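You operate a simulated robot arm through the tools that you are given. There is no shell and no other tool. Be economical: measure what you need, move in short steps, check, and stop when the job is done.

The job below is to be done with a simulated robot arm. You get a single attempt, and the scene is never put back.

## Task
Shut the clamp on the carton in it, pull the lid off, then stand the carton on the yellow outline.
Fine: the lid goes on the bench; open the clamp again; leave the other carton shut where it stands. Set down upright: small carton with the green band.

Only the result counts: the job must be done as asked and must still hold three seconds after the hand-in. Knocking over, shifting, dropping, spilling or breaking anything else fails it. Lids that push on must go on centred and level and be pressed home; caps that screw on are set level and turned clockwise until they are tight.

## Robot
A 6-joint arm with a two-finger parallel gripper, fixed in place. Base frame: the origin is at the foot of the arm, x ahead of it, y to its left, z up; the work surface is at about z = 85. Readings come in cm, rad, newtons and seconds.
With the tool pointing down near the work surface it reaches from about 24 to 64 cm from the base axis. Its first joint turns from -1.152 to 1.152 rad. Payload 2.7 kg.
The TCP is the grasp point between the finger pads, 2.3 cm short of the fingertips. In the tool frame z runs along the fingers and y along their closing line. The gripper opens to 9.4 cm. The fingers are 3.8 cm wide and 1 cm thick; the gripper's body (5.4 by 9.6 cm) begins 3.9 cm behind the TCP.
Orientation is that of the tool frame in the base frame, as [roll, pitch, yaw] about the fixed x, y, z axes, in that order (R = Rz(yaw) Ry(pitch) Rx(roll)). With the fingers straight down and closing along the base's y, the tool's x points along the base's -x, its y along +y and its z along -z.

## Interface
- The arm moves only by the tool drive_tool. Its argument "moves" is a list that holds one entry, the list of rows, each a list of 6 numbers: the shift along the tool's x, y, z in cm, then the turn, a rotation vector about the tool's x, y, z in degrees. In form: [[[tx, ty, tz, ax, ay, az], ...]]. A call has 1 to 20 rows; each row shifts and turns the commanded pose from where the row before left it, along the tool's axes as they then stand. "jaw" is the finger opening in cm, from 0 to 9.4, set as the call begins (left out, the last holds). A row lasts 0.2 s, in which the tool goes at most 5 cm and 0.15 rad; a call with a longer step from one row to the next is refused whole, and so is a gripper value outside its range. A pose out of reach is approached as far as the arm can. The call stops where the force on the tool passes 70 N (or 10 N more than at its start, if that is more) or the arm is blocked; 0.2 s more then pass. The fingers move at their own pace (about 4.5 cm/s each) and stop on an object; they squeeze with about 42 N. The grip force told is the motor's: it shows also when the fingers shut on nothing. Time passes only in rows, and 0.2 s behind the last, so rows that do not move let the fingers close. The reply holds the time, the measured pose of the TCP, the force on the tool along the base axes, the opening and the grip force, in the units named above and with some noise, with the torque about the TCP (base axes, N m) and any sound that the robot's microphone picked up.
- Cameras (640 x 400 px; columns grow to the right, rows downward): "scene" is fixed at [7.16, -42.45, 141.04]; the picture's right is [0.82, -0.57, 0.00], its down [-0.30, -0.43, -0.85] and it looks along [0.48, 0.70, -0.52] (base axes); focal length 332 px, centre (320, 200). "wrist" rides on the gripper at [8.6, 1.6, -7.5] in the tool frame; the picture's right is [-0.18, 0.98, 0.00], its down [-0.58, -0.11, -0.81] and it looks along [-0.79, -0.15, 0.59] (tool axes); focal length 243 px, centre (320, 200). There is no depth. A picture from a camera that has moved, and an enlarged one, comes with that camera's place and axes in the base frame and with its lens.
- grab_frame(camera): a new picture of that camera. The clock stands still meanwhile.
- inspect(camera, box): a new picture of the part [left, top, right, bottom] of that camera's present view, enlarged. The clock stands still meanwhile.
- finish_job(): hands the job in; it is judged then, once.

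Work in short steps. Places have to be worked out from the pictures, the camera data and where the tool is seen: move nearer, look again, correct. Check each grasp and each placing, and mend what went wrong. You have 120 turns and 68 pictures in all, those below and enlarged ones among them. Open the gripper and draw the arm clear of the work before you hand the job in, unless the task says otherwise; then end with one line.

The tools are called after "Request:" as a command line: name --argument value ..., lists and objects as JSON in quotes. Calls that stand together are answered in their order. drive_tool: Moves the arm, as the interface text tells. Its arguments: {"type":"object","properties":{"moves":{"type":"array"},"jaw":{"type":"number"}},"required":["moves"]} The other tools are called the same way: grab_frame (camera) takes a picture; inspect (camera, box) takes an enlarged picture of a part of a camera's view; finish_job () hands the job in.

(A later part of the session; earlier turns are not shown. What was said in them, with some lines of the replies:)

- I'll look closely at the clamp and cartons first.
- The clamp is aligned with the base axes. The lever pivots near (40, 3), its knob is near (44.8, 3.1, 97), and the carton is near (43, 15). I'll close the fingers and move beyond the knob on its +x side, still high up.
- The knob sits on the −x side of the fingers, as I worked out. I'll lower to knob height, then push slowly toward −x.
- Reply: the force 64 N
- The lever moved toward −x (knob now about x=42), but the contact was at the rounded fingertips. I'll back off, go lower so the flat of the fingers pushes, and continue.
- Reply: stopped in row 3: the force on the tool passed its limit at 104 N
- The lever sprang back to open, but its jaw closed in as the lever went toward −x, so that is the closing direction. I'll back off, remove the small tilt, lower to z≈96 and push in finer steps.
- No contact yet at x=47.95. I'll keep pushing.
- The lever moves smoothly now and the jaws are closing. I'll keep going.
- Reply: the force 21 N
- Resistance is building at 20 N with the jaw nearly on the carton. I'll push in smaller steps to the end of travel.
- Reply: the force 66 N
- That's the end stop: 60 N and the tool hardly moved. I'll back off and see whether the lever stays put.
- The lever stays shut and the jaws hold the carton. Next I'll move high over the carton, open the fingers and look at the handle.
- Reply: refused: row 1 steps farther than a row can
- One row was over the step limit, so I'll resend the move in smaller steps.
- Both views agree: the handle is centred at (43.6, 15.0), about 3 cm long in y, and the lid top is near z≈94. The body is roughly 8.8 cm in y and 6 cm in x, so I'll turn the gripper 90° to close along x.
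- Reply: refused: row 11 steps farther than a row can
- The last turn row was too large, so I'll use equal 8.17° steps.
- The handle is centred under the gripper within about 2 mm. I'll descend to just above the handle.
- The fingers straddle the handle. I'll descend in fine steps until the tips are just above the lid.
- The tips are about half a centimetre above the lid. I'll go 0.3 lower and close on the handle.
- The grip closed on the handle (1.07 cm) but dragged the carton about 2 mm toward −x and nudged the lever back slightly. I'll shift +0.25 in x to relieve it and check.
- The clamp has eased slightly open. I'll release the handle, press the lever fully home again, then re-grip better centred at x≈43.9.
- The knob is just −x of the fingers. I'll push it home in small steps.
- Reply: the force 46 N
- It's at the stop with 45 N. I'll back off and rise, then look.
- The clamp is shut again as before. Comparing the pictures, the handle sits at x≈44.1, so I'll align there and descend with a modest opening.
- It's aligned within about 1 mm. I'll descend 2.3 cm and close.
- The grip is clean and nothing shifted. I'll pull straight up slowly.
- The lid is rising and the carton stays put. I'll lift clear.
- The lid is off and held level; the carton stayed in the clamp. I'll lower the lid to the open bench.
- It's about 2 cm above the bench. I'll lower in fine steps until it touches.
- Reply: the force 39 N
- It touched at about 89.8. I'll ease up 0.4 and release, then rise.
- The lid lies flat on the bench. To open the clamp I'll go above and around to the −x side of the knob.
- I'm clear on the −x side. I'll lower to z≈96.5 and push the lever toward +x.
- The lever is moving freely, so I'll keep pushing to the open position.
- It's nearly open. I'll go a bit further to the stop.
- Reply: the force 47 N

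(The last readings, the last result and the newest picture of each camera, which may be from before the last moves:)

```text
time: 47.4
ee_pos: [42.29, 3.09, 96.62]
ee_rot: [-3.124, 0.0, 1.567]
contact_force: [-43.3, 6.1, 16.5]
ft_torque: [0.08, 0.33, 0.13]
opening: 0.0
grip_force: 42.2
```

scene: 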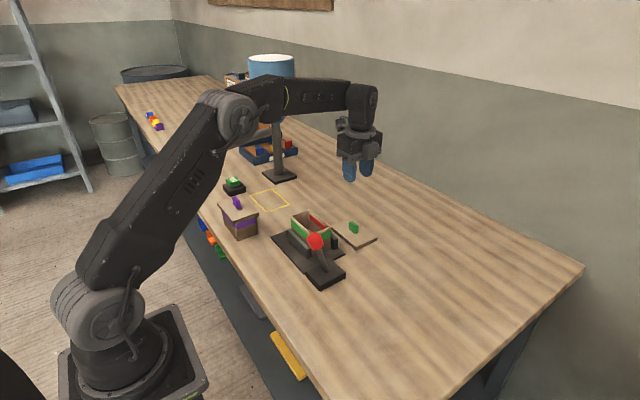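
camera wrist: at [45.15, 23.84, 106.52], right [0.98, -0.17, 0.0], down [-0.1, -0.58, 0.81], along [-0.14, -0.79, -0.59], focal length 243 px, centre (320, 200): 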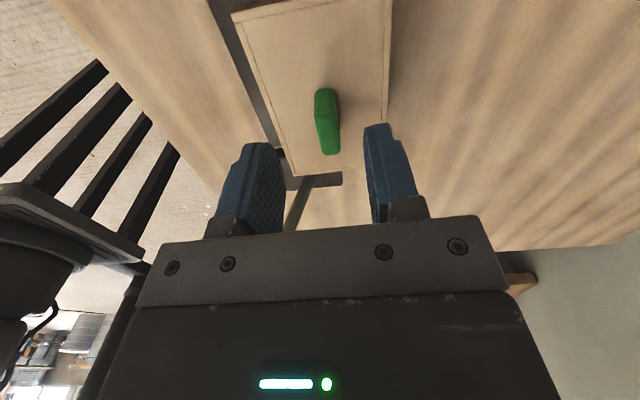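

It's at the open stop. I'll back off, rise and look.

Request:
drive_tool --moves '[[[0, -2, 0, 0, 0, 0], [0, -2, 0, 0, 0, 0], [0, 0, -4, 0, 0, 0], [0, 0, -4, 0, 0, 0], [0, 0, -4, 0, 0, 0], [-3, -3, 0, 0, 0, 0]]]'

Request:
inspect --camera "scene" --box '[270, 180, 370, 260]'

Request:
inspect --camera "scene" --box '[210, 100, 330, 220]'

```text
time: 48.8
ee_pos: [35.91, 0.05, 108.69]
ee_rot: [-3.141, 0.0, 1.57]
contact_force: [0.7, -0.2, -0.9]
ft_torque: [-0.01, -0.02, 0.02]
opening: 0.01
grip_force: 42.3
```

```text
5.00 times, centred on (320, 220) of scene
camera zoom: at [7.16, -42.45, 141.04], right [0.82, -0.57, 0.0], down [-0.3, -0.43, -0.85], along [0.48, 0.7, -0.52], focal length 1660 px, centre (320, 100)
```

zoom: 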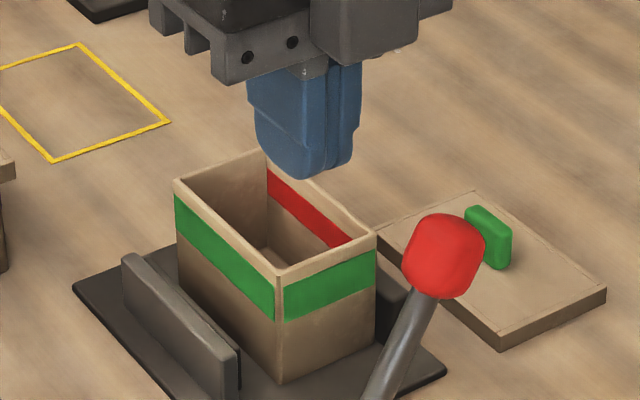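

```text
3.33 times, centred on (270, 160) of scene
camera zoom: at [7.16, -42.45, 141.04], right [0.82, -0.57, 0.0], down [-0.3, -0.43, -0.85], along [0.48, 0.7, -0.52], focal length 1107 px, centre (487, 333)
```

zoom: 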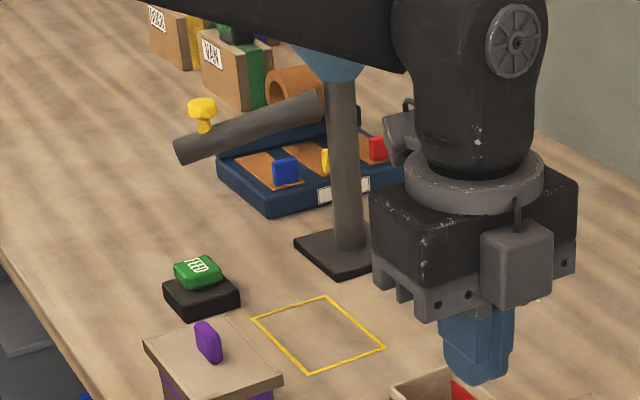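

The clamp is open. The carton body spans x≈41.2–46.8 and y≈10.7–19.4, its top is at z≈92.8, and the jaw tops are near 88.8. I'll go above its centre with the fingers open.

Request:
drive_tool --moves '[[[4, 2, 0, 0, 0, 0], [4, 2, 0, 0, 0, 0], [4, 2, 0, 0, 0, 0], [2.95, 2.1, 0, 0, 0, 0], [0, 0, 4, 0, 0, 0], [0, 0, 4, 0, 0, 0], [0, 0, 0, 0, 0, 0]]]' --jaw 9.2

Request:
grab_frame --camera "wrist"

Request:
inspect --camera "scene" --box '[260, 170, 380, 270]'

```text
time: 50.4
ee_pos: [44.03, 15.04, 100.71]
ee_rot: [-3.142, 0.001, 1.567]
contact_force: [0.2, -0.4, -0.5]
ft_torque: [0.0, 0.0, 0.02]
opening: 9.18
grip_force: 0.0
```

```text
28 pictures are left
camera wrist: at [45.62, 23.75, 108.23], right [0.98, -0.19, 0.0], down [-0.11, -0.58, 0.81], along [-0.15, -0.79, -0.59], focal length 243 px, centre (320, 200)
```

wrist: 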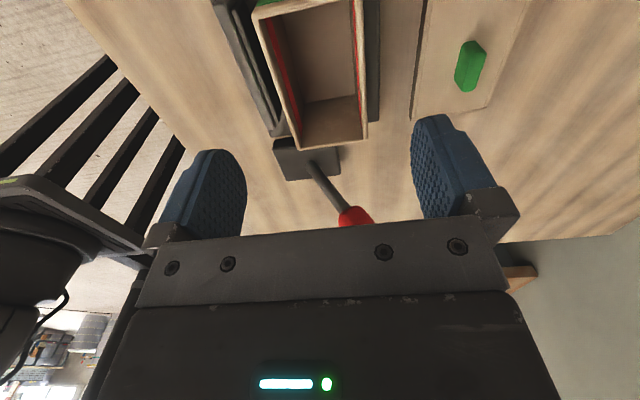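

```text
4.00 times, centred on (320, 220) of scene
camera zoom: at [7.16, -42.45, 141.04], right [0.82, -0.57, 0.0], down [-0.3, -0.43, -0.85], along [0.48, 0.7, -0.52], focal length 1328 px, centre (320, 120)
```

zoom: 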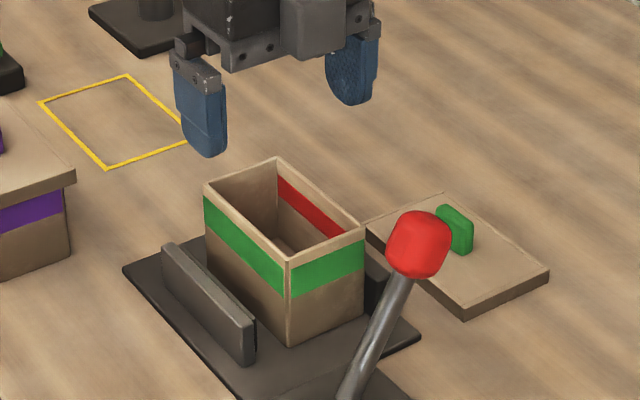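

It's centred within 1–2 mm. I'll descend to TCP z≈91.6, keeping the tips above the clamp jaws.

Request:
drive_tool --moves '[[[0, 0.1, 3, 0, 0, 0], [0, 0, 3, 0, 0, 0], [0, 0, 1.5, 0, 0, 0], [0, 0, 1, 0, 0, 0], [0, 0, 0.6, 0, 0, 0], [0, 0, 0, 0, 0, 0]]]'

Request:
inspect --camera "scene" --box '[260, 170, 380, 270]'

```text
time: 51.8
ee_pos: [44.18, 15.01, 91.55]
ee_rot: [-3.139, 0.0, 1.568]
contact_force: [-0.6, 0.0, -0.2]
ft_torque: [-0.01, 0.03, -0.02]
opening: 9.23
grip_force: 0.2
```

```text
4.00 times, centred on (320, 220) of scene
camera zoom: at [7.16, -42.45, 141.04], right [0.82, -0.57, 0.0], down [-0.3, -0.43, -0.85], along [0.48, 0.7, -0.52], focal length 1328 px, centre (320, 120)
```

zoom: 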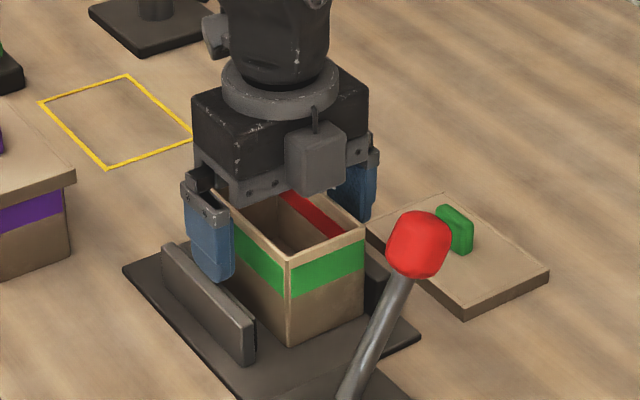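

The fingers straddle the carton above the jaws, so I'll close.

Request:
drive_tool --moves '[[[0, 0, 0, 0, 0, 0], [0, 0, 0, 0, 0, 0], [0, 0, 0, 0, 0, 0], [0, 0, 0, 0, 0, 0]]]' --jaw 4.8

Request:
inspect --camera "scene" --box '[260, 170, 380, 270]'

```text
time: 52.8
ee_pos: [44.17, 15.04, 91.74]
ee_rot: [-3.14, 0.0, 1.57]
contact_force: [-1.5, 0.6, -0.2]
ft_torque: [-0.02, 0.05, 0.12]
opening: 5.92
grip_force: 41.9
```

```text
4.00 times, centred on (320, 220) of scene
camera zoom: at [7.15, -42.45, 141.04], right [0.82, -0.57, 0.0], down [-0.3, -0.43, -0.85], along [0.48, 0.7, -0.52], focal length 1328 px, centre (320, 120)
```

zoom: 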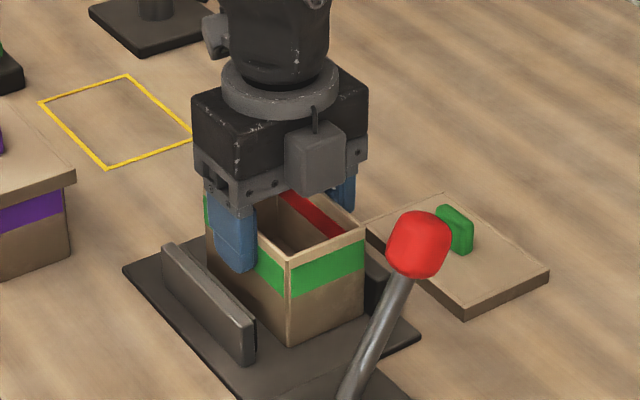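

It's gripped at 5.92 cm. I'll lift straight up.

Request:
drive_tool --moves '[[[0, 0, -0.5, 0, 0, 0], [0, 0, -1, 0, 0, 0], [0, 0, -2, 0, 0, 0], [0, 0, -3, 0, 0, 0], [0, 0, -3, 0, 0, 0], [0, 0, -3, 0, 0, 0], [0, 0, -2, 0, 0, 0]]]'

Request:
grab_frame --camera "scene"

```text
time: 54.4
ee_pos: [44.18, 14.97, 106.17]
ee_rot: [-3.139, 0.0, 1.569]
contact_force: [0.6, -0.9, 0.0]
ft_torque: [0.02, 0.02, -0.02]
opening: 5.9
grip_force: 42.1
```

```text
24 pictures are left
```

scene: 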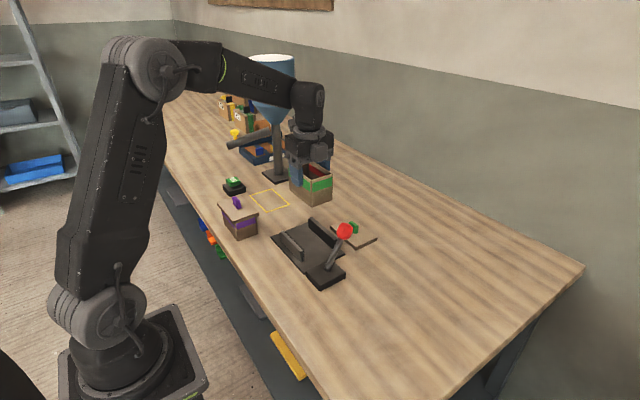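

The carton is held upright. The dispenser chute may sit near y≈55, so I'll turn 180° in the air to put the wrist camera on the −y side before placing.

Request:
drive_tool --moves '[[[0, 0, 0, 0, 0, -8.2], [0, 0, 0, 0, 0, -8.2], [0, 0, 0, 0, 0, -8.2], [0, 0, 0, 0, 0, -8.2], [0, 0, 0, 0, 0, -8.2], [0, 0, 0, 0, 0, -8.2], [0, 0, 0, 0, 0, -8.2], [0, 0, 0, 0, 0, -8.2], [0, 0, 0, 0, 0, -8.2], [0, 0, 0, 0, 0, -8.2], [0, 0, 0, 0, 0, -8.2]]]'

Request:
drive_tool --moves '[[[0, 0, 0, 0, 0, -8.2], [0, 0, 0, 0, 0, -8.2], [0, 0, 0, 0, 0, -8.2], [0, 0, 0, 0, 0, -8.2], [0, 0, 0, 0, 0, -8.2], [0, 0, 0, 0, 0, -8.2], [0, 0, 0, 0, 0, -8.2], [0, 0, 0, 0, 0, -8.2], [0, 0, 0, 0, 0, -8.2], [0, 0, 0, 0, 0, -8.2], [0, 0, 0, 0, 0, -7.5]]]'

Request:
grab_frame --camera "wrist"

Request:
grab_frame --camera "scene"

```text
time: 56.8
ee_pos: [44.12, 15.02, 106.1]
ee_rot: [3.141, -0.003, -3.137]
contact_force: [-0.2, 0.8, 0.0]
ft_torque: [0.03, 0.02, -0.02]
opening: 5.9
grip_force: 42.4
```

```text
time: 59.2
ee_pos: [44.16, 15.02, 105.94]
ee_rot: [3.138, 0.001, -1.576]
contact_force: [-0.1, 0.3, 0.0]
ft_torque: [0.02, -0.02, -0.02]
opening: 5.9
grip_force: 41.6
```

```text
23 pictures are left
camera wrist: at [42.45, 6.37, 113.54], right [-0.98, 0.19, 0.0], down [0.11, 0.58, 0.81], along [0.15, 0.79, -0.59], focal length 243 px, centre (320, 200)
```

wrist: 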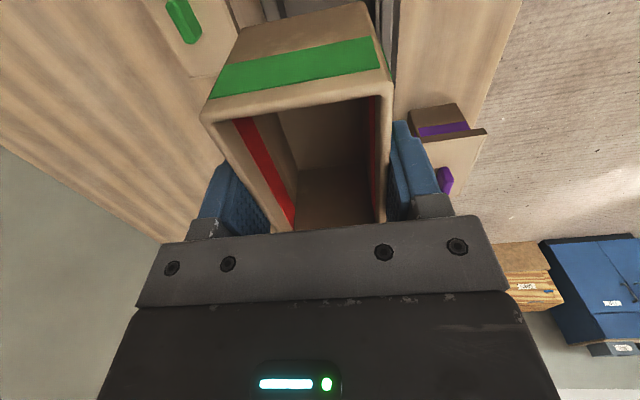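

```text
22 pictures are left
```

scene: 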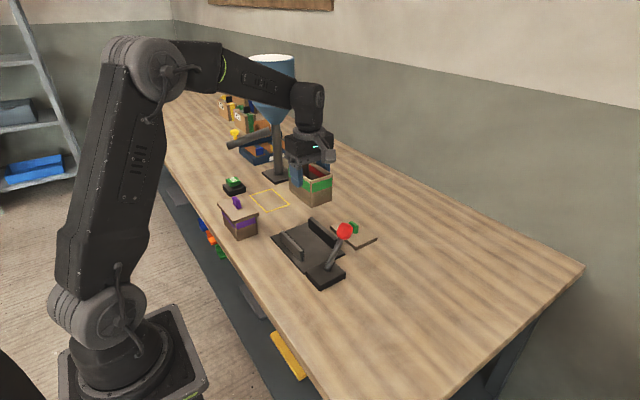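

The turn is done and the carton is still held level. I'll carry it toward the outline (centre estimated at about (45.35, 41.8)), stopping above it to check.

Request:
drive_tool --moves '[[[-4, -0.2, 0.7, 0, 0, 0], [-4, -0.2, 0.7, 0, 0, 0], [-4, -0.2, 0.7, 0, 0, 0], [-4, -0.2, 0.7, 0, 0, 0], [-4, -0.2, 0.7, 0, 0, 0], [-4, -0.2, 0.7, 0, 0, 0], [-2.8, 0, 0.7, 0, 0, 0], [0, 0, 0, 0, 0, 0]]]'

Request:
inspect --camera "scene" --box '[200, 100, 340, 220]'

Request:
grab_frame --camera "wrist"

```text
time: 61.0
ee_pos: [45.62, 41.79, 101.27]
ee_rot: [3.139, 0.0, -1.58]
contact_force: [-0.1, -0.3, -0.3]
ft_torque: [0.01, 0.02, -0.01]
opening: 5.87
grip_force: 42.3
```

```text
3.33 times, centred on (270, 160) of scene
camera zoom: at [7.16, -42.45, 141.04], right [0.82, -0.57, 0.0], down [-0.3, -0.43, -0.85], along [0.48, 0.7, -0.52], focal length 1107 px, centre (487, 333)
```

zoom: 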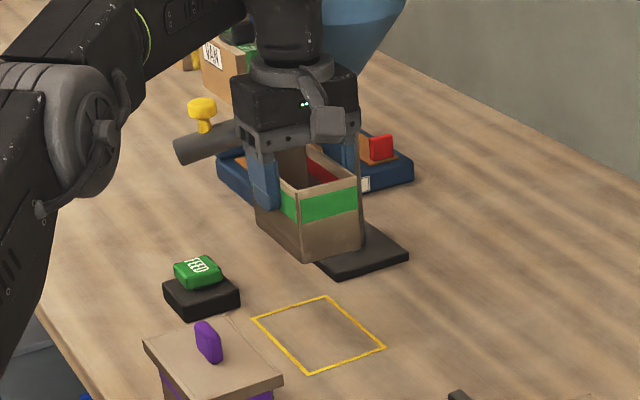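

```text
20 pictures are left
camera wrist: at [43.87, 33.17, 108.68], right [-0.98, 0.19, 0.0], down [0.11, 0.58, 0.81], along [0.15, 0.79, -0.59], focal length 243 px, centre (320, 200)
```

wrist: 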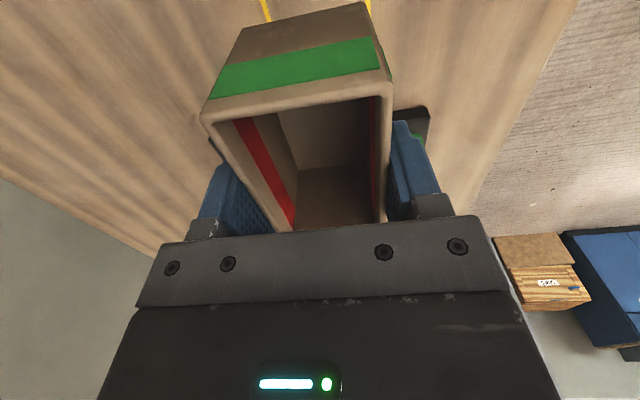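

No contact, and the chute and hopper are clear. I'll lower to about 2.5 cm above the bench and recheck the alignment.

Request:
drive_tool --moves '[[[0, 0.2, 2, 0, 0, -0.5], [0, 0, 2, 0, 0, 0], [0, 0, 2, 0, 0, 0], [0, 0, 2, 0, 0, 0], [0, 0, 0, 0, 0, 0]]]'

Request:
inspect --camera "scene" --box '[210, 130, 330, 220]'

```text
time: 62.2
ee_pos: [45.32, 41.71, 93.18]
ee_rot: [-3.14, -0.001, -1.57]
contact_force: [0.1, 0.2, -1.3]
ft_torque: [0.01, 0.0, 0.02]
opening: 5.89
grip_force: 42.6
```

```text
4.44 times, centred on (270, 175) of scene
camera zoom: at [7.16, -42.45, 141.04], right [0.82, -0.57, 0.0], down [-0.3, -0.43, -0.85], along [0.48, 0.7, -0.52], focal length 1476 px, centre (542, 311)
```

zoom: 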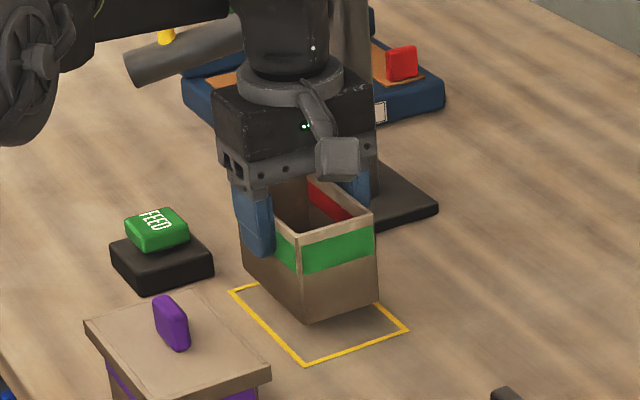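

Projected to the bench, the carton lands inside the outline, perhaps 0.3 cm short in x. I'll lower to just above contact and compare again.

Request:
drive_tool --moves '[[[0, 0, 0.6, 0, 0, 0], [0, 0, 0.5, 0, 0, 0], [0, 0, 0.4, 0, 0, 0], [0, 0, 0, 0, 0, 0]]]'

Request:
inspect --camera "scene" --box '[230, 150, 310, 220]'

```text
time: 63.2
ee_pos: [45.27, 41.71, 91.68]
ee_rot: [3.141, 0.001, -1.569]
contact_force: [-0.5, 0.8, -0.2]
ft_torque: [0.03, -0.04, 0.01]
opening: 5.89
grip_force: 42.0
```

```text
5.71 times, centred on (270, 185) of scene
camera zoom: at [7.16, -42.45, 141.04], right [0.82, -0.57, 0.0], down [-0.3, -0.43, -0.85], along [0.48, 0.7, -0.52], focal length 1898 px, centre (606, 286)
```

zoom: 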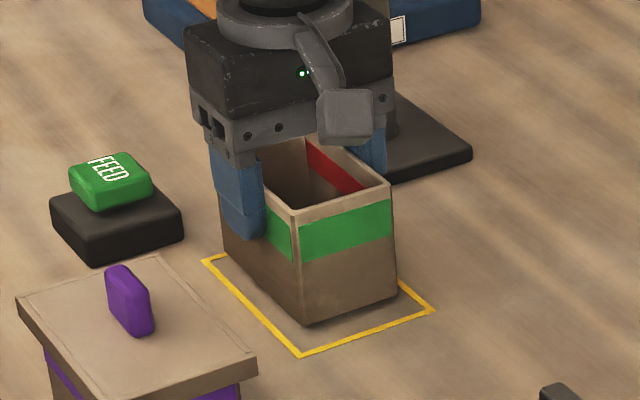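

I'm still about 1 cm up. I'll shift +0.3 in x and +0.3 in y, then lower gently to contact.

Request:
drive_tool --moves '[[[-0.3, -0.3, 0, 0, 0, 0], [0, 0, 0.2, 0, 0, 0], [0, 0, 0.2, 0, 0, 0], [0, 0, 0.2, 0, 0, 0], [0, 0, 0.1, 0, 0, 0], [0, 0, 0.1, 0, 0, 0]]]'

Request:
inspect --camera "scene" --box '[230, 150, 310, 220]'

```text
time: 64.6
ee_pos: [45.57, 42.1, 91.0]
ee_rot: [-3.141, 0.0, -1.568]
contact_force: [-1.8, -0.4, 4.1]
ft_torque: [-0.16, 0.03, -0.03]
opening: 5.89
grip_force: 41.9
```

```text
5.71 times, centred on (270, 185) of scene
camera zoom: at [7.15, -42.46, 141.04], right [0.82, -0.57, 0.0], down [-0.3, -0.43, -0.85], along [0.48, 0.7, -0.52], focal length 1898 px, centre (606, 286)
```

zoom: 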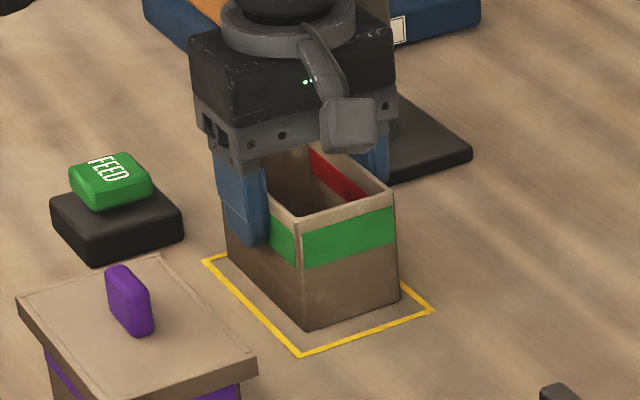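

It has touched and sits inside the outline, about 0.5 cm far in y and 0.2 in x. I'll lift slightly, correct, and set down.

Request:
drive_tool --moves '[[[0, 0, -0.5, 0, 0, 0], [0.5, 0.2, 0, 0, 0, 0], [0, 0, 0, 0, 0, 0], [0, 0, 0.3, 0, 0, 0], [0, 0, 0.15, 0, 0, 0], [0, 0, 0.1, 0, 0, 0], [0, 0, 0, 0, 0, 0]]]'

Request:
inspect --camera "scene" --box '[230, 150, 310, 220]'

```text
time: 66.2
ee_pos: [45.38, 41.64, 90.99]
ee_rot: [3.141, 0.001, -1.57]
contact_force: [-3.5, -2.3, 11.0]
ft_torque: [-0.34, 0.2, -0.01]
opening: 5.89
grip_force: 42.1
```

```text
5.71 times, centred on (270, 185) of scene
camera zoom: at [7.14, -42.47, 141.04], right [0.82, -0.57, 0.0], down [-0.3, -0.43, -0.85], along [0.48, 0.7, -0.52], focal length 1898 px, centre (606, 286)
```

zoom: 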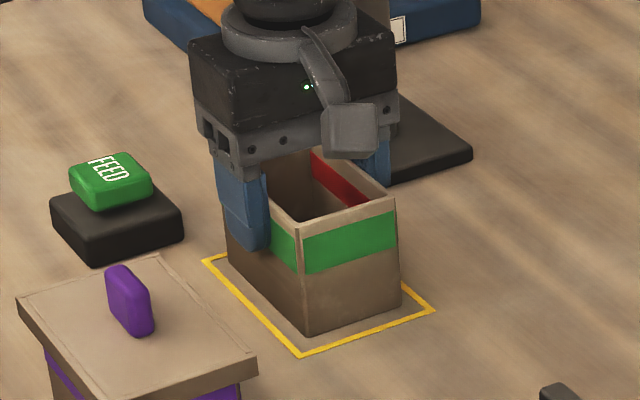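

It's well centred and on the bench. I'll release and rise straight up.

Request:
drive_tool --moves '[[[0, 0, -0.05, 0, 0, 0], [0, 0, 0, 0, 0, 0], [0, 0, 0, 0, 0, 0], [0, 0, -1, 0, 0, 0], [0, 0, -3, 0, 0, 0], [0, 0, -4, 0, 0, 0], [0, 0, -4, 0, 0, 0]]]' --jaw 8.6

Request:
drive_tool --moves '[[[4, 0, 0, 0, 0, 0], [4, 0, 0, 0, 0, 0], [4, 0, 0, 0, 0, 0], [4, 0, -2, 0, 0, 0], [4, 0, -2, 0, 0, 0], [0, 0, 0, 0, 0, 0]]]'

Request:
grab_frame --camera "scene"

Request:
inspect --camera "scene" --box '[200, 150, 380, 300]'

```text
time: 67.8
ee_pos: [45.53, 41.59, 102.83]
ee_rot: [3.14, -0.004, -1.567]
contact_force: [-0.3, -1.2, 0.2]
ft_torque: [0.01, 0.0, -0.02]
opening: 8.6
grip_force: 0.0
```

```text
time: 69.2
ee_pos: [45.55, 21.51, 106.81]
ee_rot: [3.139, 0.0, -1.568]
contact_force: [0.4, 1.1, -0.1]
ft_torque: [-0.01, 0.0, -0.01]
opening: 8.59
grip_force: 0.0
```

```text
15 pictures are left
```

scene: 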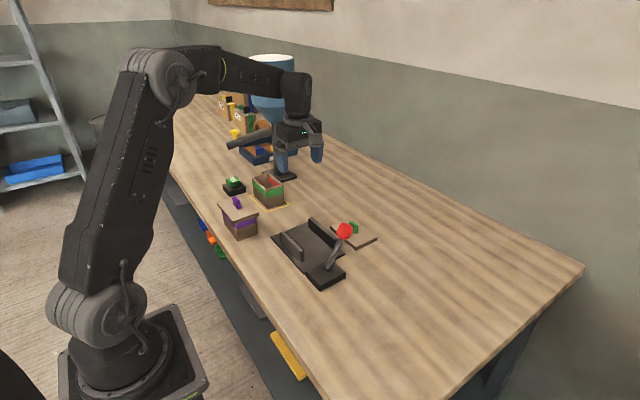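

```text
2.67 times, centred on (290, 225) of scene
camera zoom: at [7.16, -42.45, 141.04], right [0.82, -0.57, 0.0], down [-0.3, -0.43, -0.85], along [0.48, 0.7, -0.52], focal length 886 px, centre (400, 133)
```

zoom: 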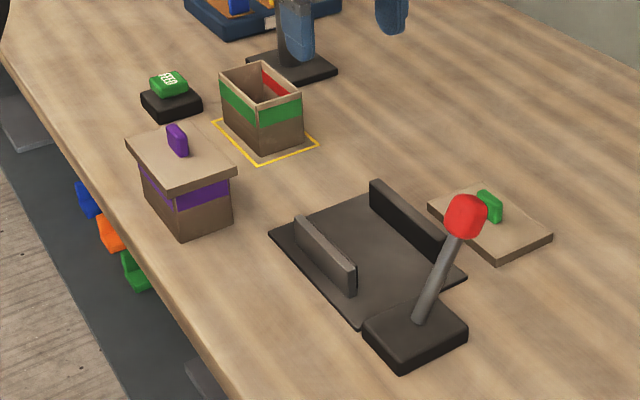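

The carton stands upright inside the yellow outline, the lid lies on the bench, the clamp is open, and the purple carton is untouched. The gripper is open and clear, so I'm handing in.

Request:
finish_job

```text
The job is handed in.
```

The carton with the green band stands upright on the yellow outline, its lid lies flat on the bench, the clamp is open again, and the purple carton is still shut where it stood.
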